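You operate a simulated robot arm through the tools that you are given. There is no shell and no other tool.

You are at the controls of a simulated robot arm. One attempt, no reset.

TASK
Tare the steel 500 g on the tray scale, add the steel 1 kg and hold the reading.
Fine: switch on and zero first; both weights stay in the tray. Set down upright: steel weight.

The check looks at the end state, three seconds after you hand in, the way a careful person would. Anything else that was tipped, shoved, dropped, spilled or broken makes it a failure.

THE ROBOT
A 6-joint arm with a two-finger gripper, fixed in place. Base frame: the origin is at the foot of the arm, x ahead of it, y to its left, z up. Lengths are in m, angles in rad, forces in N, time in s.
Its first joint turns from -2.897 to 2.897 rad. Payload 2.45 kg.
The tool frame sits at the grasp point between the pads (the TCP): z along the fingers, y along the line on which they close. The tips reach 0.02 m beyond it. The gripper opens to 0.14 m. The gripper's body begins 0.168 m behind the TCP.
Orientation is that of the tool frame in the base frame, as a unit quaternion [w, x, y, z]. With the fingers straight down and closing along the base's y, the tool's x points along the base's -x, its y along +y and its z along -z.

THE INTERFACE
- The arm moves only by the tool servo_tool. Its argument "commands" is a list of rows, each a list of 7 numbers: the shift along the tool's x, y, z in m, then the turn, a rotation vector about the tool's x, y, z in rad, then the closure, from 0 (fully open) to 1 (shut). In form: [[x, y, z, ax, ay, az, jaw], ...]. A call has 1 to 20 rows; each row shifts and turns the commanded pose from where the row before left it, along the tool's axes as they then stand. Each row takes 0.2 s and may step no farther than 0.05 m and 0.15 rad from the row before; otherwise, or with a gripper value out of range, the whole call is refused. Where a pose cannot be reached the arm comes as near as it can. A force on the tool above 60 N (or 10 N above the force at the start of the call, whichever is more), or a blocked arm, ends the call early, and 0.2 s more pass. Each finger travels about 0.045 m/s and halts on what it meets, pressing with about 38 N; the grip force reading is that of the motor and also rises with nothing between the fingers. The clock runs only during rows and for 0.2 s after the last one: add rows that do not move to give the fingers time. It gives the time, the measured TCP pose, the force on the tool (base axes), the opening and the grip force at its end, in the units of the frame above (readings bear some noise), with the torque about the TCP (base axes, N m) and any sound that the robot's microphone picked up.
- Cameras (640 x 400 px; columns grow to the right, rows downward): "scene" is fixed at [0.0515, -0.6494, 1.362]; the picture's right is [0.59, -0.81, 0.00], its down [-0.32, -0.23, -0.92] and it looks along [0.74, 0.54, -0.40] (base axes); focal length 357 px, centre (320, 200). "wrist" rides on the gripper at [0.078, 0.011, -0.209] in the tool frame; the picture's right is [-0.14, 0.99, 0.00], its down [-0.92, -0.13, -0.37] and it looks along [-0.37, -0.05, 0.93] (tool axes); focal length 280 px, centre (320, 200). There is no depth. A picture from a camera that has moved, and an enlarged one, comes with that camera's place and axes in the base frame and with its lens.
- snapshot(camera): a new picture of that camera. It takes no simulated time.
- zoom(camera, box): a new picture of the part [left, top, right, bottom] of that camera's present view, enlarged. It takes no simulated time.
- close_job(): hands the job in; it is judged then, once.

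Places have to be worked out from the pictures, the camera data and where the tool is seen. Open the gripper and draw the arm clear of the work before you hand the job in, unless the task says otherwise.

The tools are called after ">>>" as name(argument=value, ...) on one line, values as JSON. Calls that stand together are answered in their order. servo_tool: Moves the arm, as the interface text tells. Its arguments: {"type":"object","properties":{"commands":{"type":"array"}},"required":["commands"]} The other tools are called the same way: snapshot (camera) takes a picture; zoom (camera, box) takes an enlarged picture of a part of a camera's view; close_job () hands the job in.

At the start:

```text
time: 0.0
ee_pos: [0.6485, 0.4979, 1.1141]
tool_rot: [0.0, 0.0, 1.0, 0.001]
wrist_force: [0.6, 0.6, -0.5]
torque: [-0.01, -0.01, 0.02]
gripper_width: 0.1402
grip_force: 0.0
```

scene: 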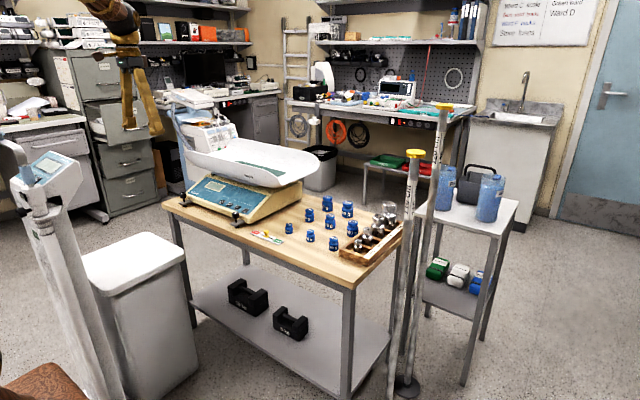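
wrist: 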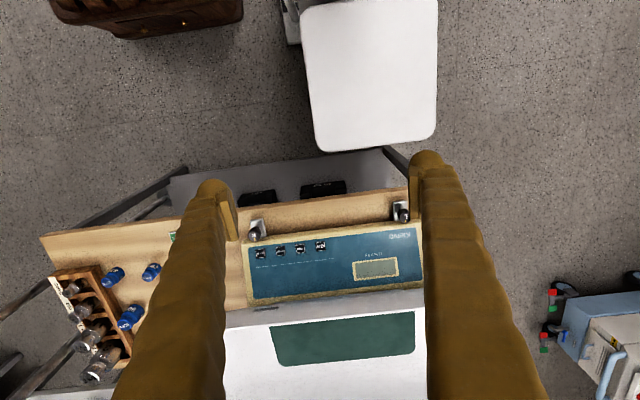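

I see a tray scale at the bench's left end, blue weights and a wooden box with steel weights on the right. I zoom in to read the scale panel and identify the weights.

>>> zoom(camera="scene", box=[160, 120, 320, 220])

>>> zoom(camera="scene", box=[270, 180, 430, 280])

>>> zoom(camera="wrist", box=[230, 200, 440, 330])

>>> zoom(camera="wrist", box=[30, 200, 240, 400])

```text
4.00 times, centred on (240, 170) of scene
camera zoom: at [0.0515, -0.6494, 1.362], right [0.59, -0.81, 0.0], down [-0.32, -0.23, -0.92], along [0.74, 0.54, -0.4], focal length 1426 px, centre (640, 320)
```

zoom: 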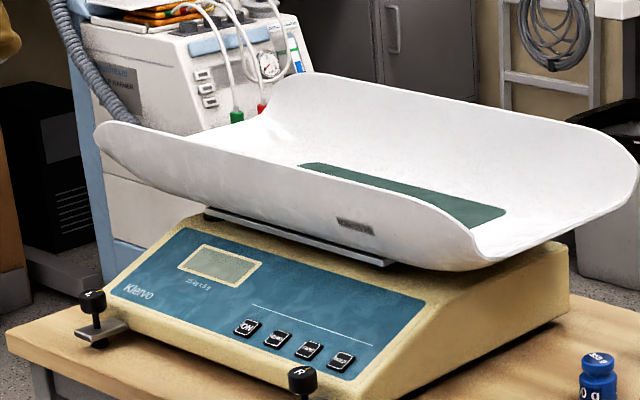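

```text
4.00 times, centred on (350, 230) of scene
camera zoom: at [0.0515, -0.6494, 1.362], right [0.59, -0.81, 0.0], down [-0.32, -0.23, -0.92], along [0.74, 0.54, -0.4], focal length 1426 px, centre (200, 80)
```

zoom: 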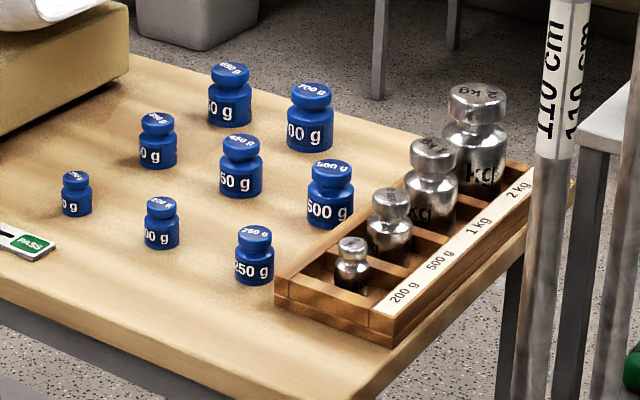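

```text
3.05 times, centred on (335, 265) of wrist
camera zoom: at [0.5707, 0.5075, 1.3235], right [0.14, 0.99, 0.0], down [0.92, -0.13, 0.37], along [0.37, -0.05, -0.93], focal length 854 px, centre (274, 2)
```

zoom: 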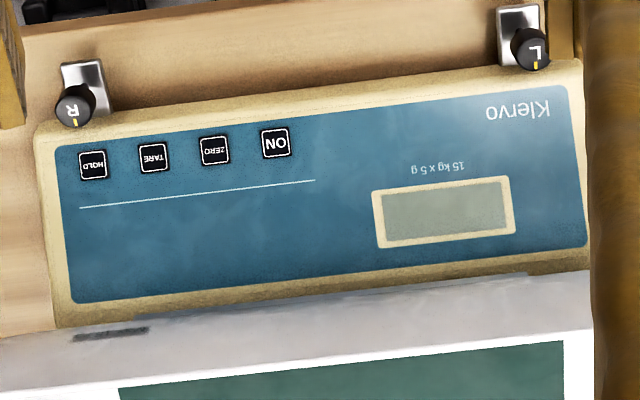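

```text
2.00 times, centred on (135, 300) of wrist
camera zoom: at [0.5707, 0.5075, 1.3235], right [0.14, 0.99, 0.0], down [0.92, -0.13, 0.37], along [0.37, -0.05, -0.93], focal length 561 px, centre (690, 0)
```

zoom: 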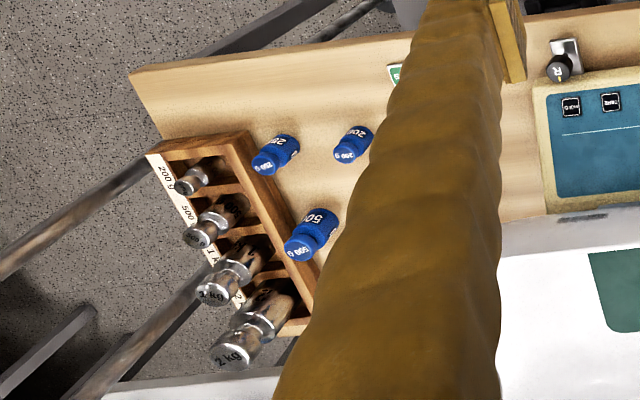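

The panel reads ON, ZERO, TARE, HOLD from the scale's left (base y decreasing). Triangulated, ON is near (0.893, 0.464, 0.78) and HOLD near (0.897, 0.328, 0.775). I close the fingers and move to a hover point in front of the panel for a nearer look.

>>> servo_tool(commands=[[-0.033, -0.012, 0.025, 0, 0, 0, 1], [-0.033, -0.012, 0.025, 0, 0, 0, 1], [-0.033, -0.012, 0.025, 0, 0, 0, 1], [-0.033, -0.012, 0.025, 0, 0, 0, 1], [-0.033, -0.012, 0.025, 0, 0, 0, 1], [-0.033, -0.012, 0.025, 0, 0, 0, 1], [0, 0, 0, 0, 0, 0, 1], [0, 0, 0, 0, 0, 0, 1], [0, 0, 0, 0, 0, 0, 1]])

>>> snapshot(camera="wrist")

>>> snapshot(camera="scene")

```text
time: 2.0
ee_pos: [0.843, 0.43, 0.9622]
tool_rot: [0.001, 0.0, 1.0, 0.0]
wrist_force: [0.6, -0.2, -0.7]
torque: [-0.01, -0.01, 0.04]
gripper_width: 0.0
grip_force: 29.7
```

```text
taken
camera wrist: at [0.7647, 0.4404, 1.1711], right [0.14, 0.99, 0.0], down [0.92, -0.13, 0.37], along [0.37, -0.05, -0.93], focal length 280 px, centre (320, 200)
```

wrist: 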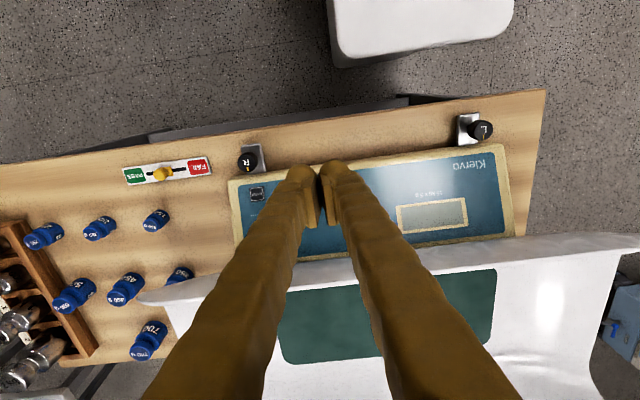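

```text
taken
```

scene: 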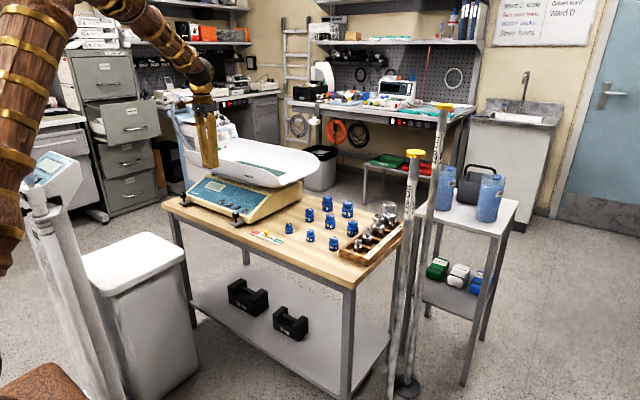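

The computed fingertip projection matches the pictures, so the camera data holds. Next I tilt the tool about 0.3 rad to stand square to the sloped panel, hovering about 0.12 m off the ON button, then look.

>>> servo_tool(commands=[[-0.005, 0.0165, 0.0245, 0, 0, 0, 1], [-0.005, 0.0165, 0.0245, 0, 0, 0, 1], [0, 0, 0, 0, -0.15, 0, 1], [0, 0, 0, 0, -0.15, 0, 1], [0, 0, 0, 0, 0, 0, 1]])

>>> snapshot(camera="wrist")

>>> zoom(camera="scene", box=[160, 120, 320, 220])

```text
time: 3.2
ee_pos: [0.8558, 0.461, 0.9141]
tool_rot: [0.151, -0.001, 0.989, 0.002]
wrist_force: [0.0, -0.1, -0.4]
torque: [0.0, 0.0, 0.01]
gripper_width: 0.0
grip_force: 28.9
```

```text
taken
camera wrist: at [0.7194, 0.4708, 1.091], right [0.13, 0.99, 0.04], down [0.77, -0.13, 0.63], along [0.62, -0.05, -0.78], focal length 280 px, centre (320, 200)
```

wrist: 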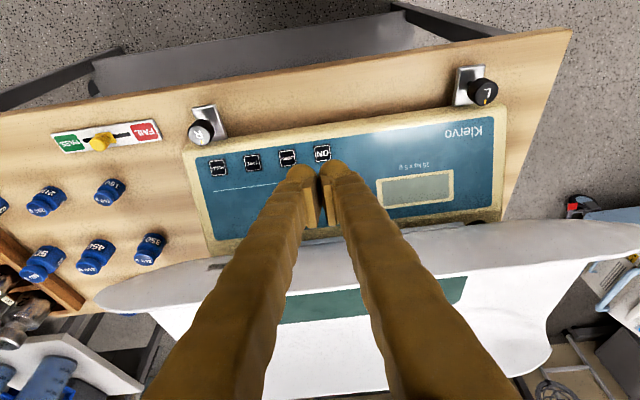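

```text
4.00 times, centred on (240, 170) of scene
camera zoom: at [0.0515, -0.6494, 1.362], right [0.59, -0.81, 0.0], down [-0.32, -0.23, -0.92], along [0.74, 0.54, -0.4], focal length 1426 px, centre (640, 320)
```

zoom: 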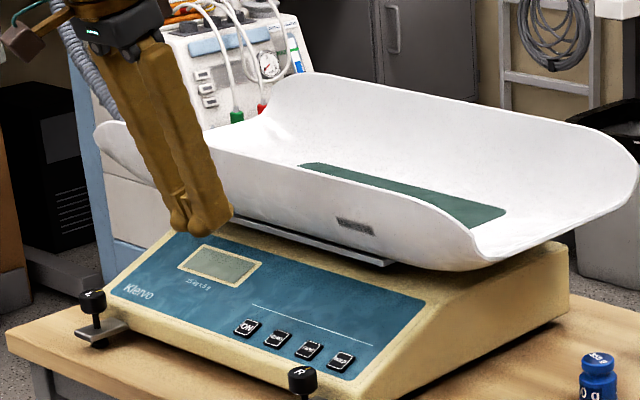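

ON refines to about (0.892, 0.463, 0.778), which is 6 mm toward the tool's +x off the finger line and about 0.12 m from the tips. I advance most of the way and check before touching.

>>> servo_tool(commands=[[0.006, 0.002, 0.025, 0, 0, 0, 1], [0, 0, 0.03, 0, 0, 0, 1], [0, 0, 0.025, 0, 0, 0, 1], [0, 0, 0.015, 0, 0, 0, 1], [0, 0, 0, 0, 0, 0, 1]])

>>> zoom(camera="wrist", box=[200, 80, 440, 240])

>>> zoom(camera="scene", box=[180, 150, 280, 220])

```text
time: 4.4
ee_pos: [0.8778, 0.4609, 0.8206]
tool_rot: [0.15, -0.001, 0.989, 0.001]
wrist_force: [-0.1, 0.3, 0.8]
torque: [-0.01, 0.0, 0.01]
gripper_width: 0.0001
grip_force: 29.0
```

```text
2.50 times, centred on (320, 160) of wrist
camera zoom: at [0.7421, 0.4707, 0.999], right [0.13, 0.99, 0.04], down [0.77, -0.13, 0.62], along [0.62, -0.05, -0.78], focal length 701 px, centre (320, 300)
```

zoom: 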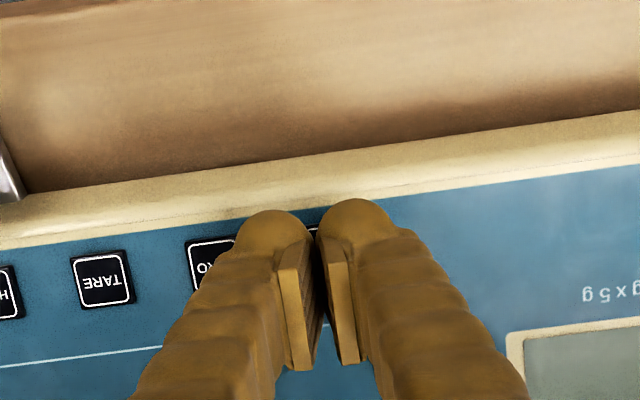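

```text
5.71 times, centred on (230, 185) of scene
camera zoom: at [0.0515, -0.6494, 1.362], right [0.59, -0.81, 0.0], down [-0.32, -0.23, -0.92], along [0.74, 0.54, -0.4], focal length 2038 px, centre (834, 286)
```

zoom: 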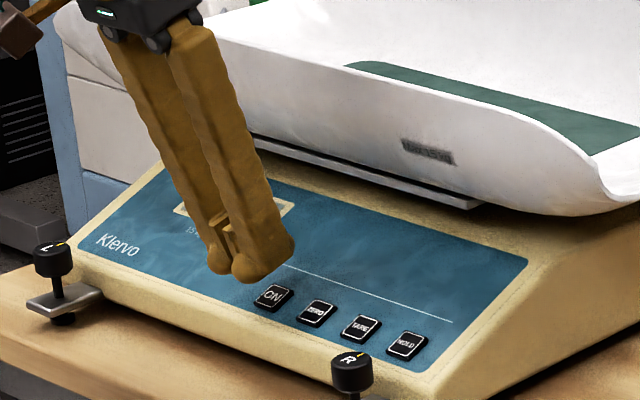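

ON sits right under the finger line, about 2 cm below the tips. I creep in.

>>> servo_tool(commands=[[0, 0.001, 0.008, 0, 0, 0, 1], [0, 0, 0.006, 0, 0, 0, 1], [0, 0, 0.002, 0, 0, 0, 1]])

>>> zoom(camera="scene", box=[180, 150, 280, 220])

```text
time: 5.2
ee_pos: [0.8831, 0.4627, 0.8071]
tool_rot: [0.149, 0.001, 0.989, 0.001]
wrist_force: [0.3, 0.3, 0.0]
torque: [-0.02, 0.0, -0.02]
gripper_width: 0.0
grip_force: 29.6
```

```text
5.71 times, centred on (230, 185) of scene
camera zoom: at [0.0515, -0.6494, 1.362], right [0.59, -0.81, 0.0], down [-0.32, -0.23, -0.92], along [0.74, 0.54, -0.4], focal length 2038 px, centre (834, 286)
```

zoom: 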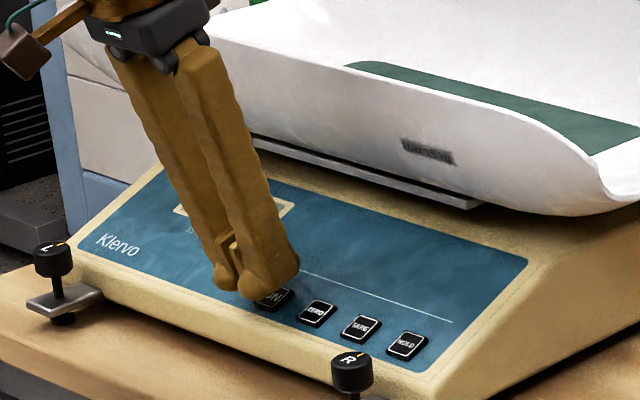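

No contact yet; the tips are about to reach the button. I continue in 2–3 mm steps.

>>> servo_tool(commands=[[0, 0, 0.003, 0, 0, 0, 1], [0, 0, 0.002, 0, 0, 0, 1], [0, 0, 0.002, 0, 0, 0, 1]])

>>> zoom(camera="scene", box=[180, 150, 280, 220])

```text
time: 6.0
ee_pos: [0.8854, 0.4633, 0.8007]
tool_rot: [0.149, 0.0, 0.989, 0.001]
wrist_force: [0.2, 0.2, 1.0]
torque: [0.0, -0.02, 0.01]
gripper_width: 0.0
grip_force: 29.9
```

```text
5.71 times, centred on (230, 185) of scene
camera zoom: at [0.0515, -0.6494, 1.362], right [0.59, -0.81, 0.0], down [-0.32, -0.23, -0.92], along [0.74, 0.54, -0.4], focal length 2038 px, centre (834, 286)
```

zoom: 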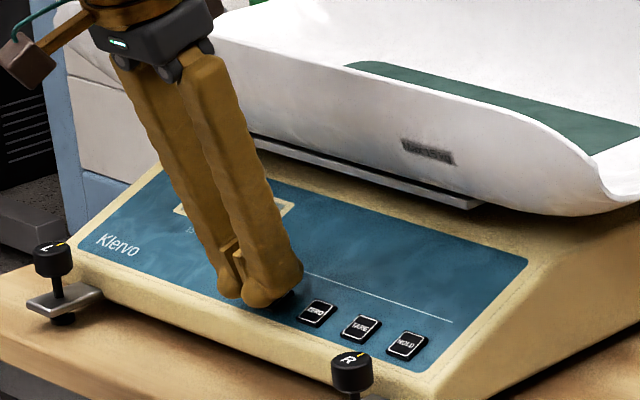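

No force yet; I check the alignment in the wrist view before the last millimetres.

>>> zoom(camera="wrist", box=[240, 100, 400, 220])

```text
3.33 times, centred on (320, 160) of wrist
camera zoom: at [0.749, 0.4726, 0.9775], right [0.13, 0.99, 0.04], down [0.77, -0.13, 0.62], along [0.62, -0.05, -0.78], focal length 935 px, centre (320, 333)
```

zoom: 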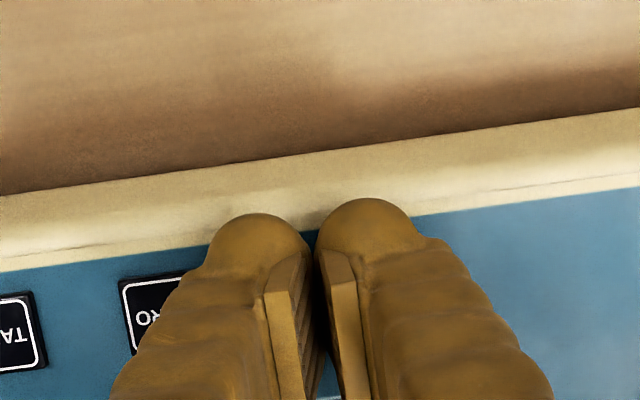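

The tip centre projects to about (320, 292) and ON to about (310, 291), within 2–3 mm. I shift 2 mm toward −y and press on.

>>> servo_tool(commands=[[0, -0.002, 0.002, 0, 0, 0, 1], [0, 0, 0.002, 0, 0, 0, 1]])

```text
time: 6.6
ee_pos: [0.8872, 0.4621, 0.7966]
tool_rot: [0.15, 0.0, 0.989, 0.0]
wrist_force: [-0.5, 0.2, -0.4]
torque: [0.02, -0.01, -0.04]
gripper_width: 0.0
grip_force: 29.5
```

Still free. I continue in small steps.

>>> servo_tool(commands=[[0, 0, 0.002, 0, 0, 0, 1], [0, 0, 0.002, 0, 0, 0, 1]])

```text
time: 7.2
ee_pos: [0.8875, 0.4594, 0.7914]
tool_rot: [0.15, 0.001, 0.989, 0.0]
wrist_force: [-0.1, -0.7, -0.9]
torque: [-0.01, 0.01, -0.02]
gripper_width: 0.0
grip_force: 29.6
```

Still no contact; the tip is now at z≈0.772. I continue.

>>> servo_tool(commands=[[0, 0, 0.002, 0, 0, 0, 1], [0, 0, 0.001, 0, 0, 0, 1]])

>>> zoom(camera="scene", box=[180, 150, 280, 220])

```text
time: 7.8
ee_pos: [0.8894, 0.4615, 0.7889]
tool_rot: [0.149, 0.0, 0.989, 0.001]
wrist_force: [-2.6, -0.1, 2.6]
torque: [-0.02, 0.0, -0.05]
gripper_width: 0.0059
grip_force: 29.1
heard: click
```

```text
5.71 times, centred on (230, 185) of scene
camera zoom: at [0.0515, -0.6494, 1.362], right [0.59, -0.81, 0.0], down [-0.32, -0.23, -0.92], along [0.74, 0.54, -0.4], focal length 2038 px, centre (834, 286)
```

zoom: 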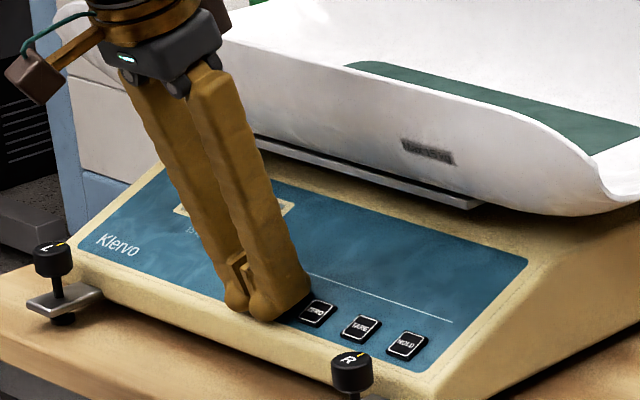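

A click came with about 3.7 N of contact at TCP (0.889, 0.461, 0.789). I back off and look at the display.

>>> servo_tool(commands=[[0, 0, -0.01, 0, 0, 0, 1], [0, 0, -0.02, 0, 0, 0, 1], [0, 0, -0.01, 0, 0, 0, 1], [0, 0, 0, 0, 0, 0, 1]])

>>> zoom(camera="scene", box=[180, 150, 280, 220])

>>> snapshot(camera="wrist")

```text
time: 8.8
ee_pos: [0.8763, 0.4587, 0.8279]
tool_rot: [0.15, 0.0, 0.989, 0.001]
wrist_force: [-0.2, -0.6, -0.5]
torque: [-0.01, -0.02, 0.01]
gripper_width: 0.0
grip_force: 28.5
```

```text
5.71 times, centred on (230, 185) of scene
camera zoom: at [0.0515, -0.6494, 1.362], right [0.59, -0.81, 0.0], down [-0.32, -0.23, -0.92], along [0.74, 0.54, -0.4], focal length 2038 px, centre (834, 286)
```

zoom: 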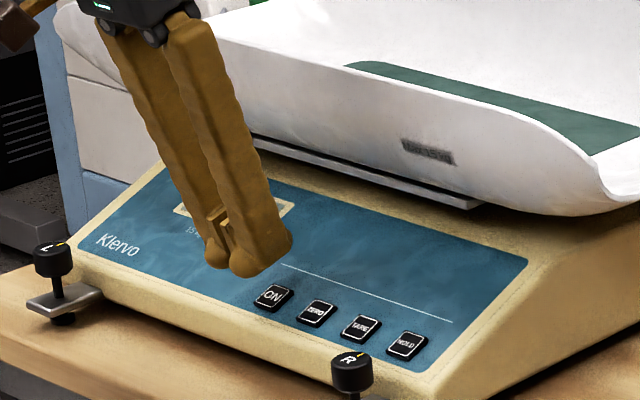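

```text
taken
camera wrist: at [0.7399, 0.4696, 1.0043], right [0.13, 0.99, 0.04], down [0.77, -0.13, 0.62], along [0.62, -0.05, -0.78], focal length 280 px, centre (320, 200)
```

wrist: 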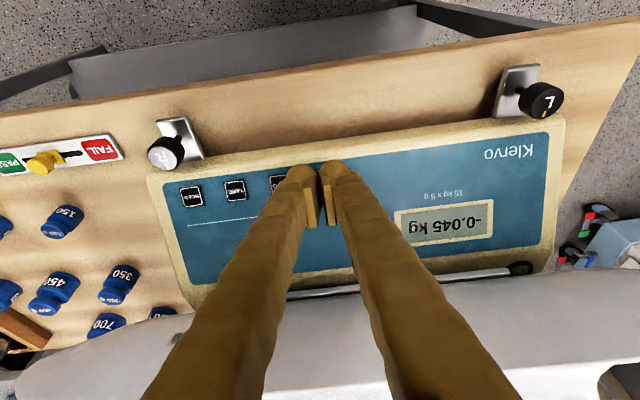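

The display is on and reads −0.045 kg. I zoom on it and on the round thing at the scale's far corner, which may be a spirit level.

>>> zoom(camera="wrist", box=[440, 200, 580, 300])

>>> zoom(camera="wrist", box=[130, 60, 580, 300])

```text
4.00 times, centred on (510, 250) of wrist
camera zoom: at [0.7399, 0.4696, 1.0043], right [0.13, 0.99, 0.04], down [0.77, -0.13, 0.62], along [0.62, -0.05, -0.78], focal length 1122 px, centre (-440, 0)
```

zoom: 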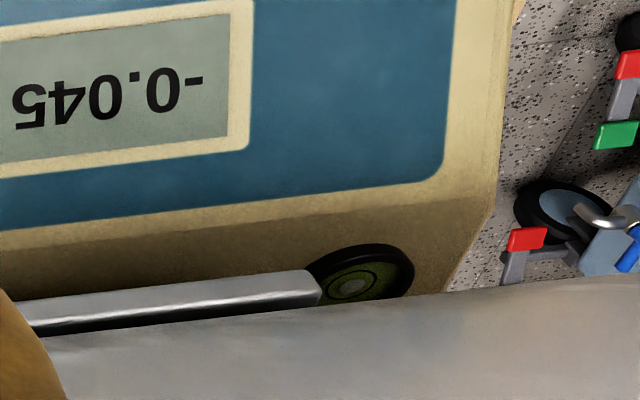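

```text
1.42 times, centred on (355, 180) of wrist
camera zoom: at [0.7399, 0.4696, 1.0043], right [0.13, 0.99, 0.04], down [0.77, -0.13, 0.62], along [0.62, -0.05, -0.78], focal length 399 px, centre (270, 228)
```

zoom: 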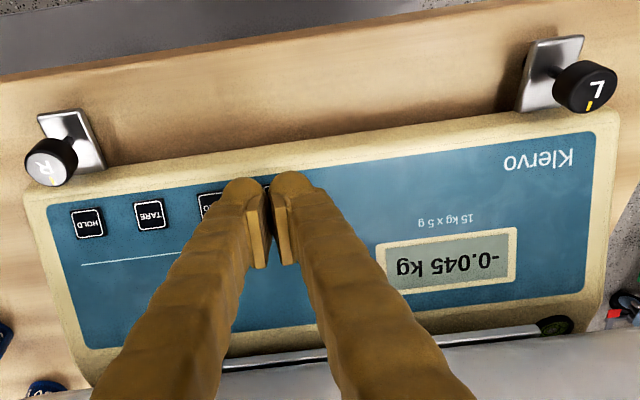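

The bubble sits in its ring, so the scale is level. Now I shift about 45 mm toward −y over ZERO and verify.

>>> servo_tool(commands=[[0, -0.0225, 0, 0, 0, 0, 1], [0, -0.0225, 0, 0, 0, 0, 1], [0, 0, 0.018, 0, 0, 0, 1], [0, 0, 0, 0, 0, 0, 1]])

>>> zoom(camera="wrist", box=[200, 80, 440, 240])

>>> zoom(camera="scene", box=[180, 150, 280, 220])

```text
time: 9.8
ee_pos: [0.8822, 0.4158, 0.8132]
tool_rot: [0.15, 0.0, 0.989, 0.001]
wrist_force: [0.8, 0.4, -0.2]
torque: [-0.03, 0.01, 0.0]
gripper_width: 0.0
grip_force: 28.8
```

```text
2.50 times, centred on (320, 160) of wrist
camera zoom: at [0.7454, 0.4252, 0.9891], right [0.13, 0.99, 0.04], down [0.77, -0.13, 0.62], along [0.62, -0.05, -0.78], focal length 701 px, centre (320, 300)
```

zoom: 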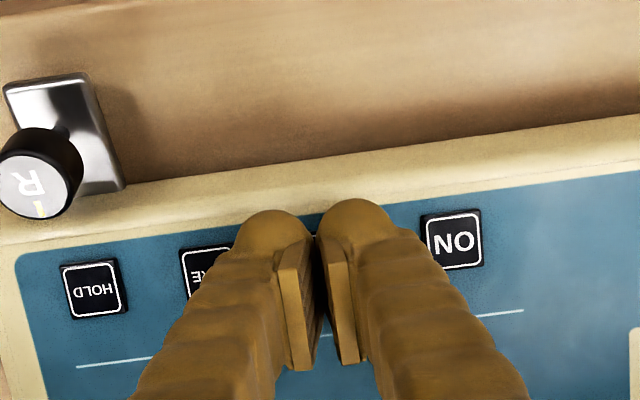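

```text
5.71 times, centred on (230, 185) of scene
camera zoom: at [0.0515, -0.6494, 1.362], right [0.59, -0.81, 0.0], down [-0.32, -0.23, -0.92], along [0.74, 0.54, -0.4], focal length 2038 px, centre (834, 286)
```

zoom: 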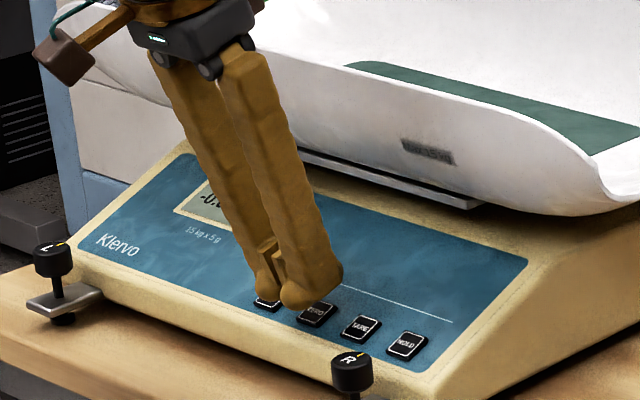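

ON and HOLD are both visible, so by interpolation ZERO lies about 4 mm to +y and slightly up-slope of my finger line. I correct for that and go in.

>>> servo_tool(commands=[[-0.003, 0.004, 0.008, 0, 0, 0, 1], [0, 0, 0.008, 0, 0, 0, 1], [0, 0, 0.004, 0, 0, 0, 1], [0, 0, 0.002, 0, 0, 0, 1]])

```text
time: 10.8
ee_pos: [0.8913, 0.4202, 0.7925]
tool_rot: [0.149, 0.0, 0.989, 0.0]
wrist_force: [-1.2, -0.1, 2.4]
torque: [-0.02, 0.01, 0.0]
gripper_width: 0.0061
grip_force: 29.0
heard: click
```

A click. I back off and read the display.

>>> servo_tool(commands=[[0, 0, -0.01, 0, 0, 0, 1], [0, 0, -0.02, 0, 0, 0, 1], [0, 0, -0.02, 0, 0, 0, 1], [0, 0, 0, 0, 0, 0, 1]])

>>> snapshot(camera="wrist")

>>> zoom(camera="scene", box=[180, 150, 280, 220])

```text
time: 11.8
ee_pos: [0.878, 0.4178, 0.8374]
tool_rot: [0.15, 0.0, 0.989, 0.0]
wrist_force: [0.0, 0.0, -0.7]
torque: [0.02, -0.04, 0.0]
gripper_width: 0.0
grip_force: 29.7
```

```text
taken
camera wrist: at [0.7408, 0.429, 1.0147], right [0.13, 0.99, 0.04], down [0.77, -0.13, 0.62], along [0.62, -0.05, -0.78], focal length 280 px, centre (320, 200)
```

wrist: 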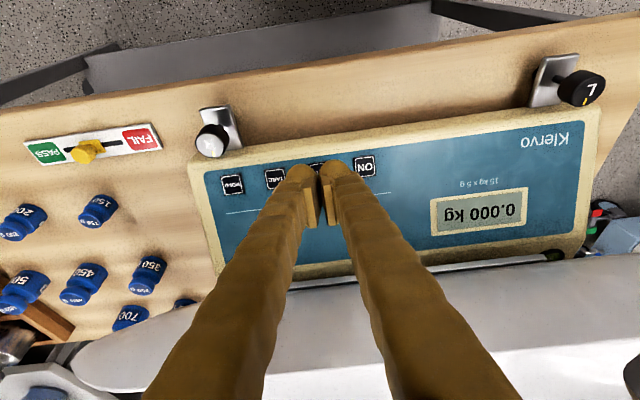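

```text
5.71 times, centred on (230, 185) of scene
camera zoom: at [0.0515, -0.6494, 1.362], right [0.59, -0.81, 0.0], down [-0.32, -0.23, -0.92], along [0.74, 0.54, -0.4], focal length 2038 px, centre (834, 286)
```

zoom: 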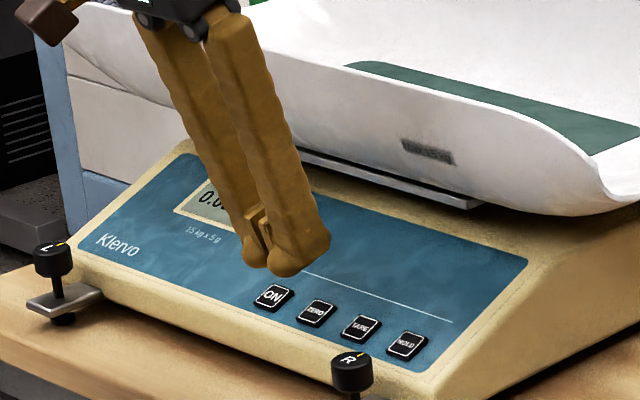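

The display reads 0.000 kg. Now I retract, straighten the tool, and go up and over toward the weight box with the gripper opening, to look at the steel weights and the nearby measuring poles.

>>> servo_tool(commands=[[0, 0, -0.05, 0, 0, 0, 1], [0, 0, -0.05, 0, 0, 0, 1], [0, 0, 0, 0, 0.15, 0, 1], [0, 0, 0, 0, 0.15, 0, 1], [0.013, -0.0415, -0.0146, 0, 0, 0, 0.3], [0.013, -0.0415, -0.0146, 0, 0, 0, 0.3], [0.013, -0.0415, -0.0146, 0, 0, 0, 0.3], [0.013, -0.0415, -0.0146, 0, 0, 0, 0.3], [0.013, -0.0415, -0.0146, 0, 0, 0, 0.3], [0.013, -0.0415, -0.0146, 0, 0, 0, 0.3], [0.013, -0.0415, -0.0146, 0, 0, 0, 0.3], [0.013, -0.0415, -0.0146, 0, 0, 0, 0.3], [0.013, -0.0415, -0.0146, 0, 0, 0, 0.3], [0.013, -0.0415, -0.0146, 0, 0, 0, 0.3], [0.013, -0.0415, -0.0146, 0, 0, 0, 0.3], [0.013, -0.0415, -0.0146, 0, 0, 0, 0.3], [0.013, -0.0415, -0.0146, 0, 0, 0, 0.3], [0, 0, 0, 0, 0, 0, 0.3]])

>>> snapshot(camera="wrist")

>>> snapshot(camera="scene")

```text
time: 15.6
ee_pos: [0.6807, -0.119, 1.1187]
tool_rot: [0.0, 0.0, 1.0, 0.0]
wrist_force: [-0.3, 0.5, -0.2]
torque: [-0.03, 0.02, 0.0]
gripper_width: 0.0979
grip_force: 0.0
```

```text
taken
camera wrist: at [0.6035, -0.1096, 1.3279], right [0.14, 0.99, 0.0], down [0.92, -0.13, 0.37], along [0.37, -0.05, -0.93], focal length 280 px, centre (320, 200)
```

wrist: 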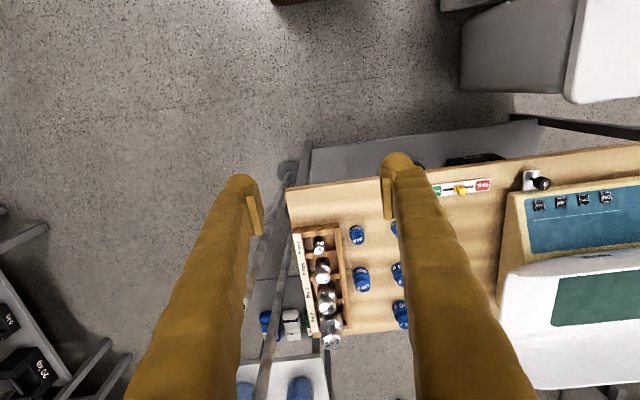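

```text
taken
```

scene: 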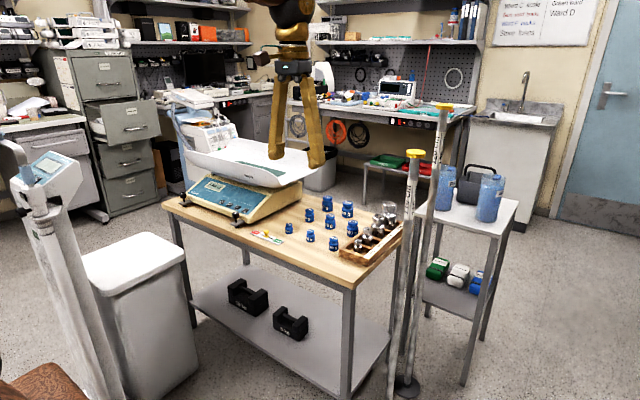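

I zoom on the box area in the wrist view to see the weights and the poles beside them.

>>> zoom(camera="wrist", box=[220, 150, 420, 400])

>>> zoom(camera="scene", box=[330, 90, 470, 290])

```text
1.60 times, centred on (320, 275) of wrist
camera zoom: at [0.6035, -0.1096, 1.3279], right [0.14, 0.99, 0.0], down [0.92, -0.13, 0.37], along [0.37, -0.05, -0.93], focal length 449 px, centre (320, 80)
```

zoom: 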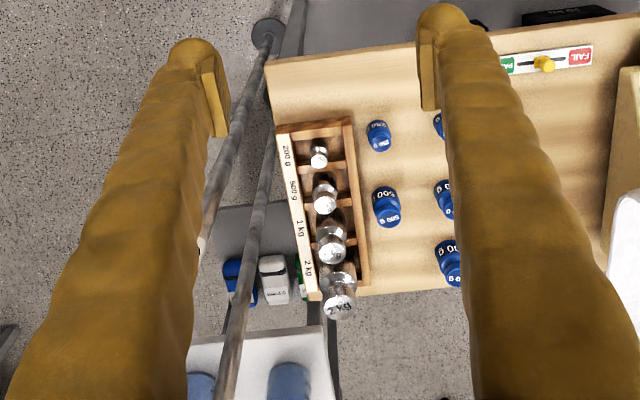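

```text
2.00 times, centred on (400, 190) of scene
camera zoom: at [0.0515, -0.6494, 1.362], right [0.59, -0.81, 0.0], down [-0.32, -0.23, -0.92], along [0.74, 0.54, -0.4], focal length 713 px, centre (160, 220)
```

zoom: 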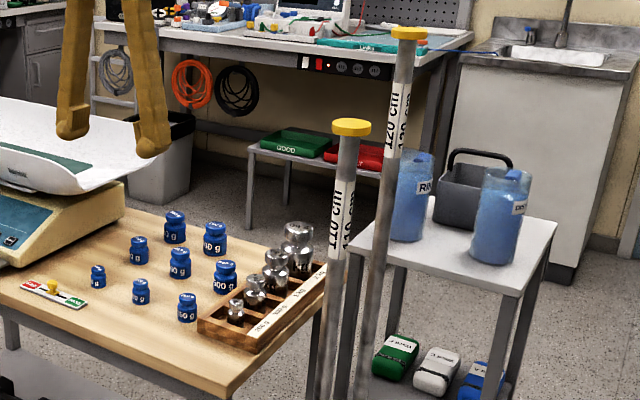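

I now have both poles (about (0.96, −0.31) and (1.16, −0.30)), the 500 g knob top at about (0.998, −0.157, 0.795), and the 1 kg at about (1.075, −0.156, 0.81). These are at the edge of reach, so I tilt the tool outward 0.3 rad and hover near the 500 g with the gap set to about 6 cm.

>>> servo_tool(commands=[[0, 0, 0, 0, -0.15, 0, 0.57], [0, 0, 0, 0, -0.15, 0, 0.57], [-0.0306, -0.0054, 0.0334, 0, 0, 0, 0.57], [-0.0306, -0.0054, 0.0334, 0, 0, 0, 0.57], [-0.0306, -0.0054, 0.0334, 0, 0, 0, 0.57], [-0.0306, -0.0054, 0.0334, 0, 0, 0, 0.57], [-0.0306, -0.0054, 0.0334, 0, 0, 0, 0.57], [-0.0306, -0.0054, 0.0334, 0, 0, 0, 0.57], [-0.0306, -0.0054, 0.0334, 0, 0, 0, 0.57], [0, 0, 0, 0, 0, 0, 0.57]])

>>> snapshot(camera="wrist")

>>> snapshot(camera="scene")

```text
time: 17.8
ee_pos: [0.958, -0.1585, 0.9629]
tool_rot: [0.149, 0.0, 0.989, 0.001]
wrist_force: [0.8, -0.2, -0.2]
torque: [-0.03, 0.01, -0.01]
gripper_width: 0.0603
grip_force: 0.1
```

```text
taken
camera wrist: at [0.8204, -0.149, 1.1405], right [0.13, 0.99, 0.04], down [0.77, -0.13, 0.62], along [0.62, -0.05, -0.78], focal length 280 px, centre (320, 200)
```

wrist: 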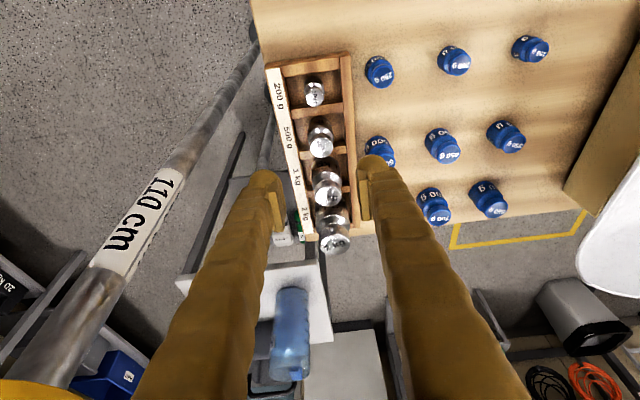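

```text
taken
```

scene: 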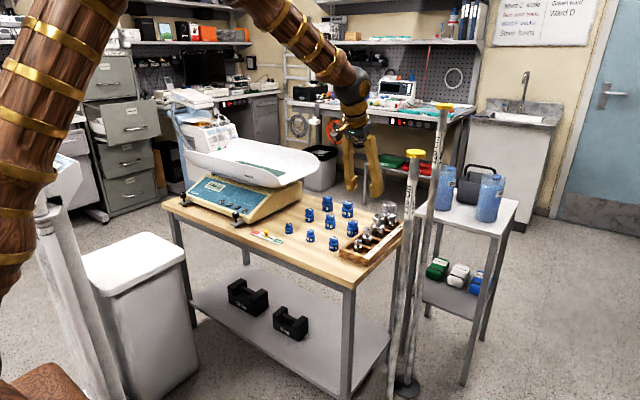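

The arm reached that pose. I zoom in to refine the 500 g position and the clearance to the blue weights.

>>> zoom(camera="wrist", box=[250, 60, 410, 260])

>>> zoom(camera="scene", box=[320, 180, 440, 270])

```text
2.00 times, centred on (330, 160) of wrist
camera zoom: at [0.8204, -0.149, 1.1405], right [0.13, 0.99, 0.04], down [0.77, -0.13, 0.62], along [0.62, -0.05, -0.78], focal length 561 px, centre (300, 280)
```

zoom: 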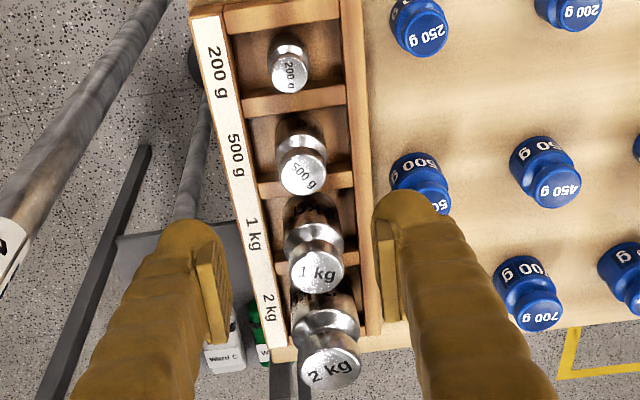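

```text
4.44 times, centred on (380, 225) of scene
camera zoom: at [0.0515, -0.6494, 1.362], right [0.59, -0.81, 0.0], down [-0.32, -0.23, -0.92], along [0.74, 0.54, -0.4], focal length 1585 px, centre (53, 89)
```

zoom: 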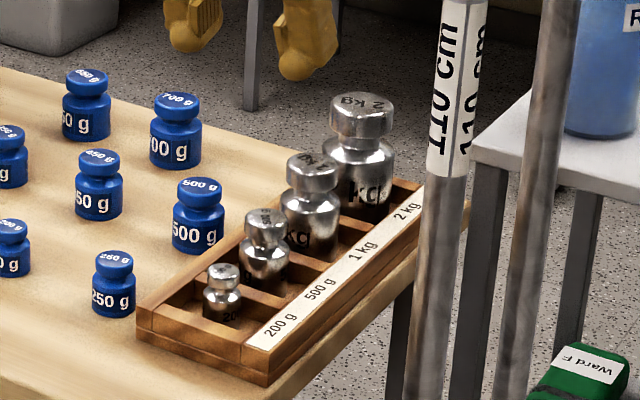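

The 500 g sits between the fingers, knob about 31 mm and body about 37 mm wide, at x≈1.001, y≈−0.157. I descend to just above the knob and re-check heights from the scene camera.

>>> servo_tool(commands=[[-0.001, 0, 0.034, 0, 0, 0, 0.57], [-0.001, 0, 0.034, 0, 0, 0, 0.57], [-0.001, 0, 0.034, 0, 0, 0, 0.57], [-0.001, 0, 0.034, 0, 0, 0, 0.57], [0, 0, 0, 0, 0, 0, 0.57]])

>>> zoom(camera="wrist", box=[250, 60, 410, 260])

>>> zoom(camera="scene", box=[320, 180, 440, 270])

```text
time: 19.0
ee_pos: [0.9947, -0.1586, 0.8329]
tool_rot: [0.15, 0.0, 0.989, 0.0]
wrist_force: [-0.6, -0.5, 0.1]
torque: [0.02, -0.03, 0.01]
gripper_width: 0.0603
grip_force: 0.1
```

```text
2.00 times, centred on (330, 160) of wrist
camera zoom: at [0.858, -0.149, 1.0099], right [0.13, 0.99, 0.04], down [0.77, -0.13, 0.62], along [0.62, -0.05, -0.78], focal length 561 px, centre (300, 280)
```

zoom: 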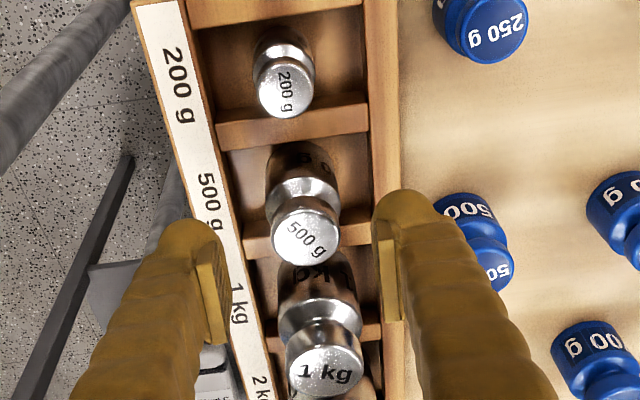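

```text
4.44 times, centred on (380, 225) of scene
camera zoom: at [0.0515, -0.6494, 1.362], right [0.59, -0.81, 0.0], down [-0.32, -0.23, -0.92], along [0.74, 0.54, -0.4], focal length 1585 px, centre (53, 89)
```

zoom: 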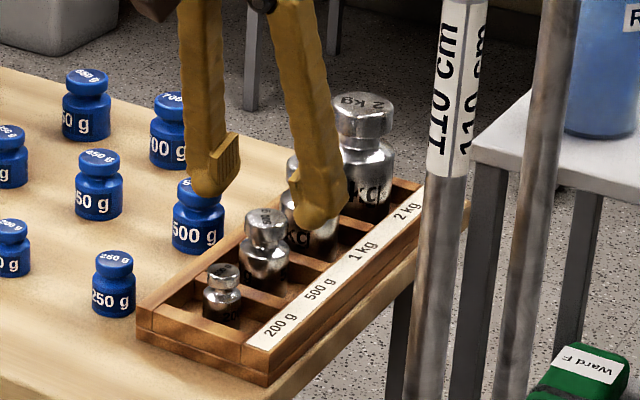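

The knob top lies roughly on the tool axis, about 43 mm ahead of the TCP, and both fingers clear the blue 500 g. I lower so the tips reach just the underside of the knob.

>>> servo_tool(commands=[[0.0011, 0.001, 0.011, 0, 0, 0, 0.57], [0.0011, 0.001, 0.011, 0, 0, 0, 0.57], [0.0011, 0, 0.011, 0, 0, 0, 0.57], [0.0011, 0, 0.01, 0, 0, 0, 0.57], [0, 0, 0, 0, 0, 0, 0.57]])

>>> zoom(camera="wrist", box=[250, 60, 410, 260])

>>> zoom(camera="scene", box=[340, 200, 420, 260])

```text
time: 20.2
ee_pos: [1.0054, -0.1553, 0.7929]
tool_rot: [0.149, 0.0, 0.989, 0.002]
wrist_force: [0.4, 0.0, 0.6]
torque: [0.0, 0.03, 0.0]
gripper_width: 0.06
grip_force: 0.0
```

```text
2.00 times, centred on (330, 160) of wrist
camera zoom: at [0.8683, -0.1472, 0.9696], right [0.13, 0.99, 0.04], down [0.77, -0.13, 0.62], along [0.62, -0.05, -0.78], focal length 561 px, centre (300, 280)
```

zoom: 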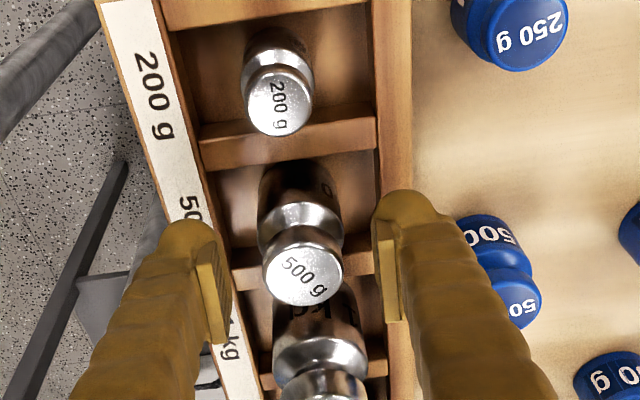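

```text
6.67 times, centred on (380, 230) of scene
camera zoom: at [0.0515, -0.6494, 1.362], right [0.59, -0.81, 0.0], down [-0.32, -0.23, -0.92], along [0.74, 0.54, -0.4], focal length 2378 px, centre (-80, 0)
```

zoom: 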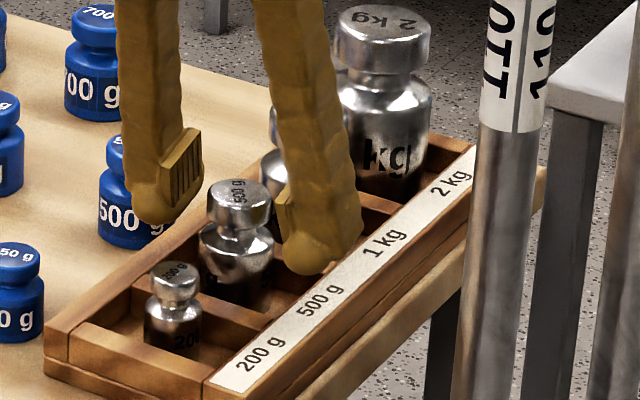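

The TCP is about 8 mm below the knob top and centred on it, with tips beside the neck. I close on the knob.

>>> servo_tool(commands=[[0, 0, 0, 0, 0, 0, 0.7], [0, 0, 0, 0, 0, 0, 1], [0, 0, 0, 0, 0, 0, 1], [0, 0, 0, 0, 0, 0, 1], [0, 0, 0, 0, 0, 0, 1]])

>>> zoom(camera="wrist", box=[250, 60, 410, 260])

>>> zoom(camera="scene", box=[340, 200, 420, 260])

```text
time: 21.4
ee_pos: [1.0042, -0.1562, 0.7926]
tool_rot: [0.151, 0.0, 0.989, 0.0]
wrist_force: [0.7, 2.4, 0.1]
torque: [-0.03, -0.02, 0.01]
gripper_width: 0.0312
grip_force: 38.2
```

```text
2.00 times, centred on (330, 160) of wrist
camera zoom: at [0.8683, -0.1472, 0.9697], right [0.13, 0.99, 0.04], down [0.77, -0.13, 0.62], along [0.62, -0.05, -0.78], focal length 561 px, centre (300, 280)
```

zoom: 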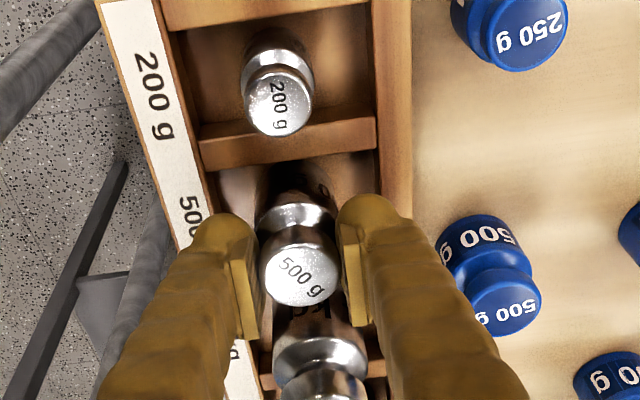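

```text
6.67 times, centred on (380, 230) of scene
camera zoom: at [0.0515, -0.6494, 1.362], right [0.59, -0.81, 0.0], down [-0.32, -0.23, -0.92], along [0.74, 0.54, -0.4], focal length 2378 px, centre (-80, 0)
```

zoom: 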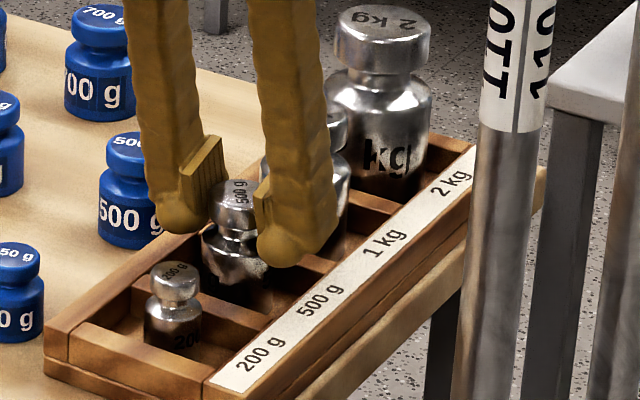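

Gripped at 31 mm. I lift straight up a little at first and check the load.

>>> servo_tool(commands=[[-0.003, 0, -0.0096, 0, 0, 0, 1], [-0.0044, 0, -0.0143, 0, 0, 0, 1], [-0.0059, 0, -0.0191, 0, 0, 0, 1], [-0.0089, 0, -0.0287, 0, 0, 0, 1], [-0.0089, 0, -0.0287, 0, 0, 0, 1], [0, 0, 0, 0, 0, 0, 1]])

>>> snapshot(camera="wrist")

>>> zoom(camera="scene", box=[320, 150, 440, 260])

```text
time: 22.8
ee_pos: [1.0032, -0.1583, 0.8967]
tool_rot: [0.15, 0.0, 0.989, 0.001]
wrist_force: [0.2, 1.5, 0.7]
torque: [0.02, -0.01, -0.03]
gripper_width: 0.0
grip_force: 29.4
```

```text
taken
camera wrist: at [0.8664, -0.1476, 1.0737], right [0.13, 0.99, 0.04], down [0.77, -0.13, 0.62], along [0.62, -0.05, -0.78], focal length 280 px, centre (320, 200)
```

wrist: 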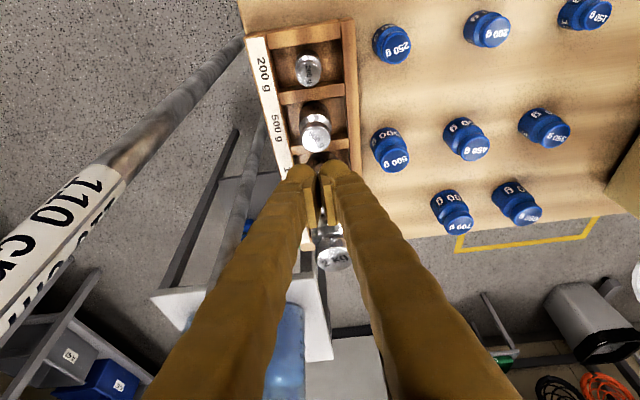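

```text
3.64 times, centred on (380, 205) of scene
camera zoom: at [0.0515, -0.6494, 1.362], right [0.59, -0.81, 0.0], down [-0.32, -0.23, -0.92], along [0.74, 0.54, -0.4], focal length 1297 px, centre (102, 182)
```

zoom: 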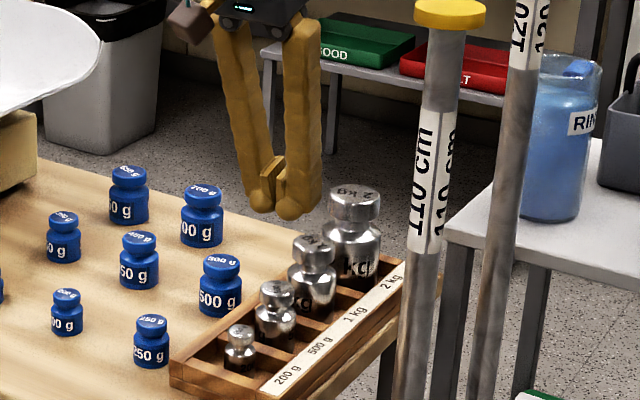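

The knob slipped: the fingers are shut and empty, and the 500 g still stands upright in its slot. I reopen to about 56 mm and go back for a deeper grip on the cylindrical body, checking heights on the way.

>>> servo_tool(commands=[[0, 0, 0, 0, 0, 0, 0.6], [0, 0, 0, 0, 0, 0, 0.6], [0, 0, 0, 0, 0, 0, 0.6], [0, 0, 0, 0, 0, 0, 0.6], [0.0074, 0.0005, 0.0215, 0, 0, 0, 0.6], [0.0074, 0.0005, 0.0215, 0, 0, 0, 0.6], [0.0074, 0, 0.0215, 0, 0, 0, 0.6], [0.0074, 0, 0.0215, 0, 0, 0, 0.6], [0, 0, 0, 0, 0, 0, 0.6]])

>>> zoom(camera="wrist", box=[250, 60, 410, 260])

>>> zoom(camera="scene", box=[340, 200, 420, 260])

```text
time: 24.8
ee_pos: [1.0024, -0.1575, 0.8072]
tool_rot: [0.149, -0.001, 0.989, 0.001]
wrist_force: [0.1, 0.4, 0.3]
torque: [0.0, 0.0, -0.01]
gripper_width: 0.0559
grip_force: 0.0
```

```text
2.00 times, centred on (330, 160) of wrist
camera zoom: at [0.8657, -0.1479, 0.984], right [0.13, 0.99, 0.04], down [0.77, -0.13, 0.62], along [0.62, -0.05, -0.78], focal length 561 px, centre (300, 280)
```

zoom: 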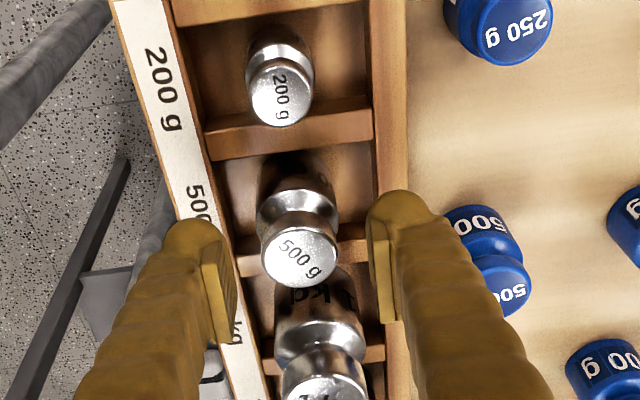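

```text
6.67 times, centred on (380, 230) of scene
camera zoom: at [0.0515, -0.6494, 1.362], right [0.59, -0.81, 0.0], down [-0.32, -0.23, -0.92], along [0.74, 0.54, -0.4], focal length 2378 px, centre (-80, 0)
```

zoom: 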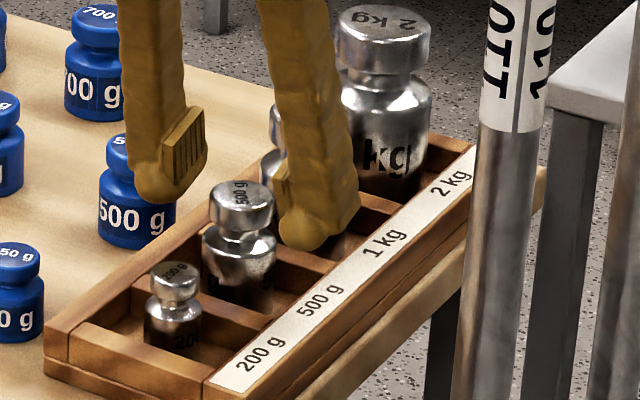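

Knob top is near z≈0.795, so the last grip pinched only its upper part. I descend about 30 mm more so the pads straddle the body while the tips stay above the box walls.

>>> servo_tool(commands=[[0.0035, 0, 0.011, 0, 0, 0, 0.6], [0.0035, 0, 0.011, 0, 0, 0, 0.6], [0.0015, 0, 0.005, 0, 0, 0, 0.6], [0, 0, 0, 0, 0, 0, 0.6]])

>>> zoom(camera="wrist", box=[250, 60, 410, 260])

>>> zoom(camera="scene", box=[340, 200, 420, 260])

```text
time: 25.8
ee_pos: [1.0013, -0.1567, 0.778]
tool_rot: [0.149, 0.0, 0.989, 0.001]
wrist_force: [0.3, -0.3, -0.6]
torque: [-0.01, -0.01, 0.01]
gripper_width: 0.0559
grip_force: 0.0
```

```text
2.00 times, centred on (330, 160) of wrist
camera zoom: at [0.8657, -0.1459, 0.9548], right [0.13, 0.99, 0.04], down [0.77, -0.13, 0.62], along [0.62, -0.05, -0.78], focal length 561 px, centre (300, 280)
```

zoom: 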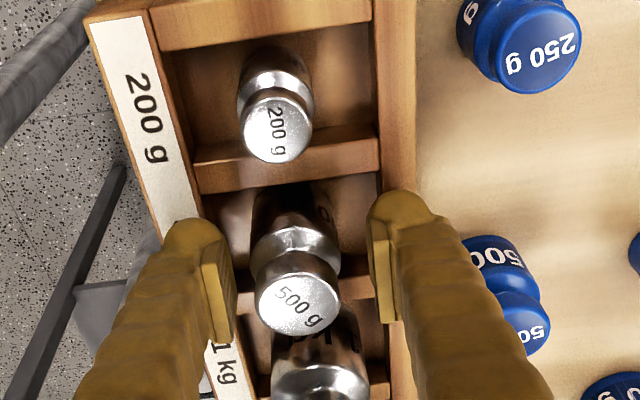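

```text
6.67 times, centred on (380, 230) of scene
camera zoom: at [0.0515, -0.6494, 1.362], right [0.59, -0.81, 0.0], down [-0.32, -0.23, -0.92], along [0.74, 0.54, -0.4], focal length 2378 px, centre (-80, 0)
```

zoom: 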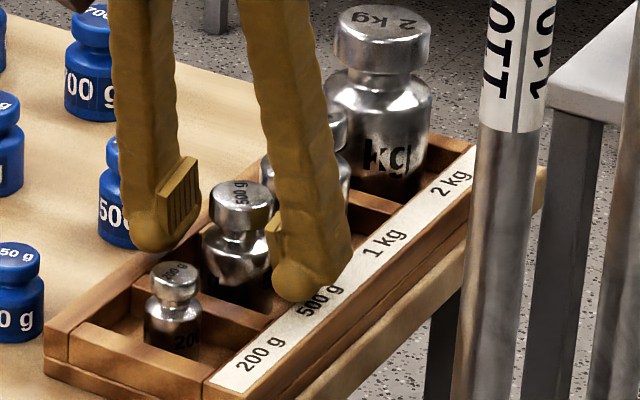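

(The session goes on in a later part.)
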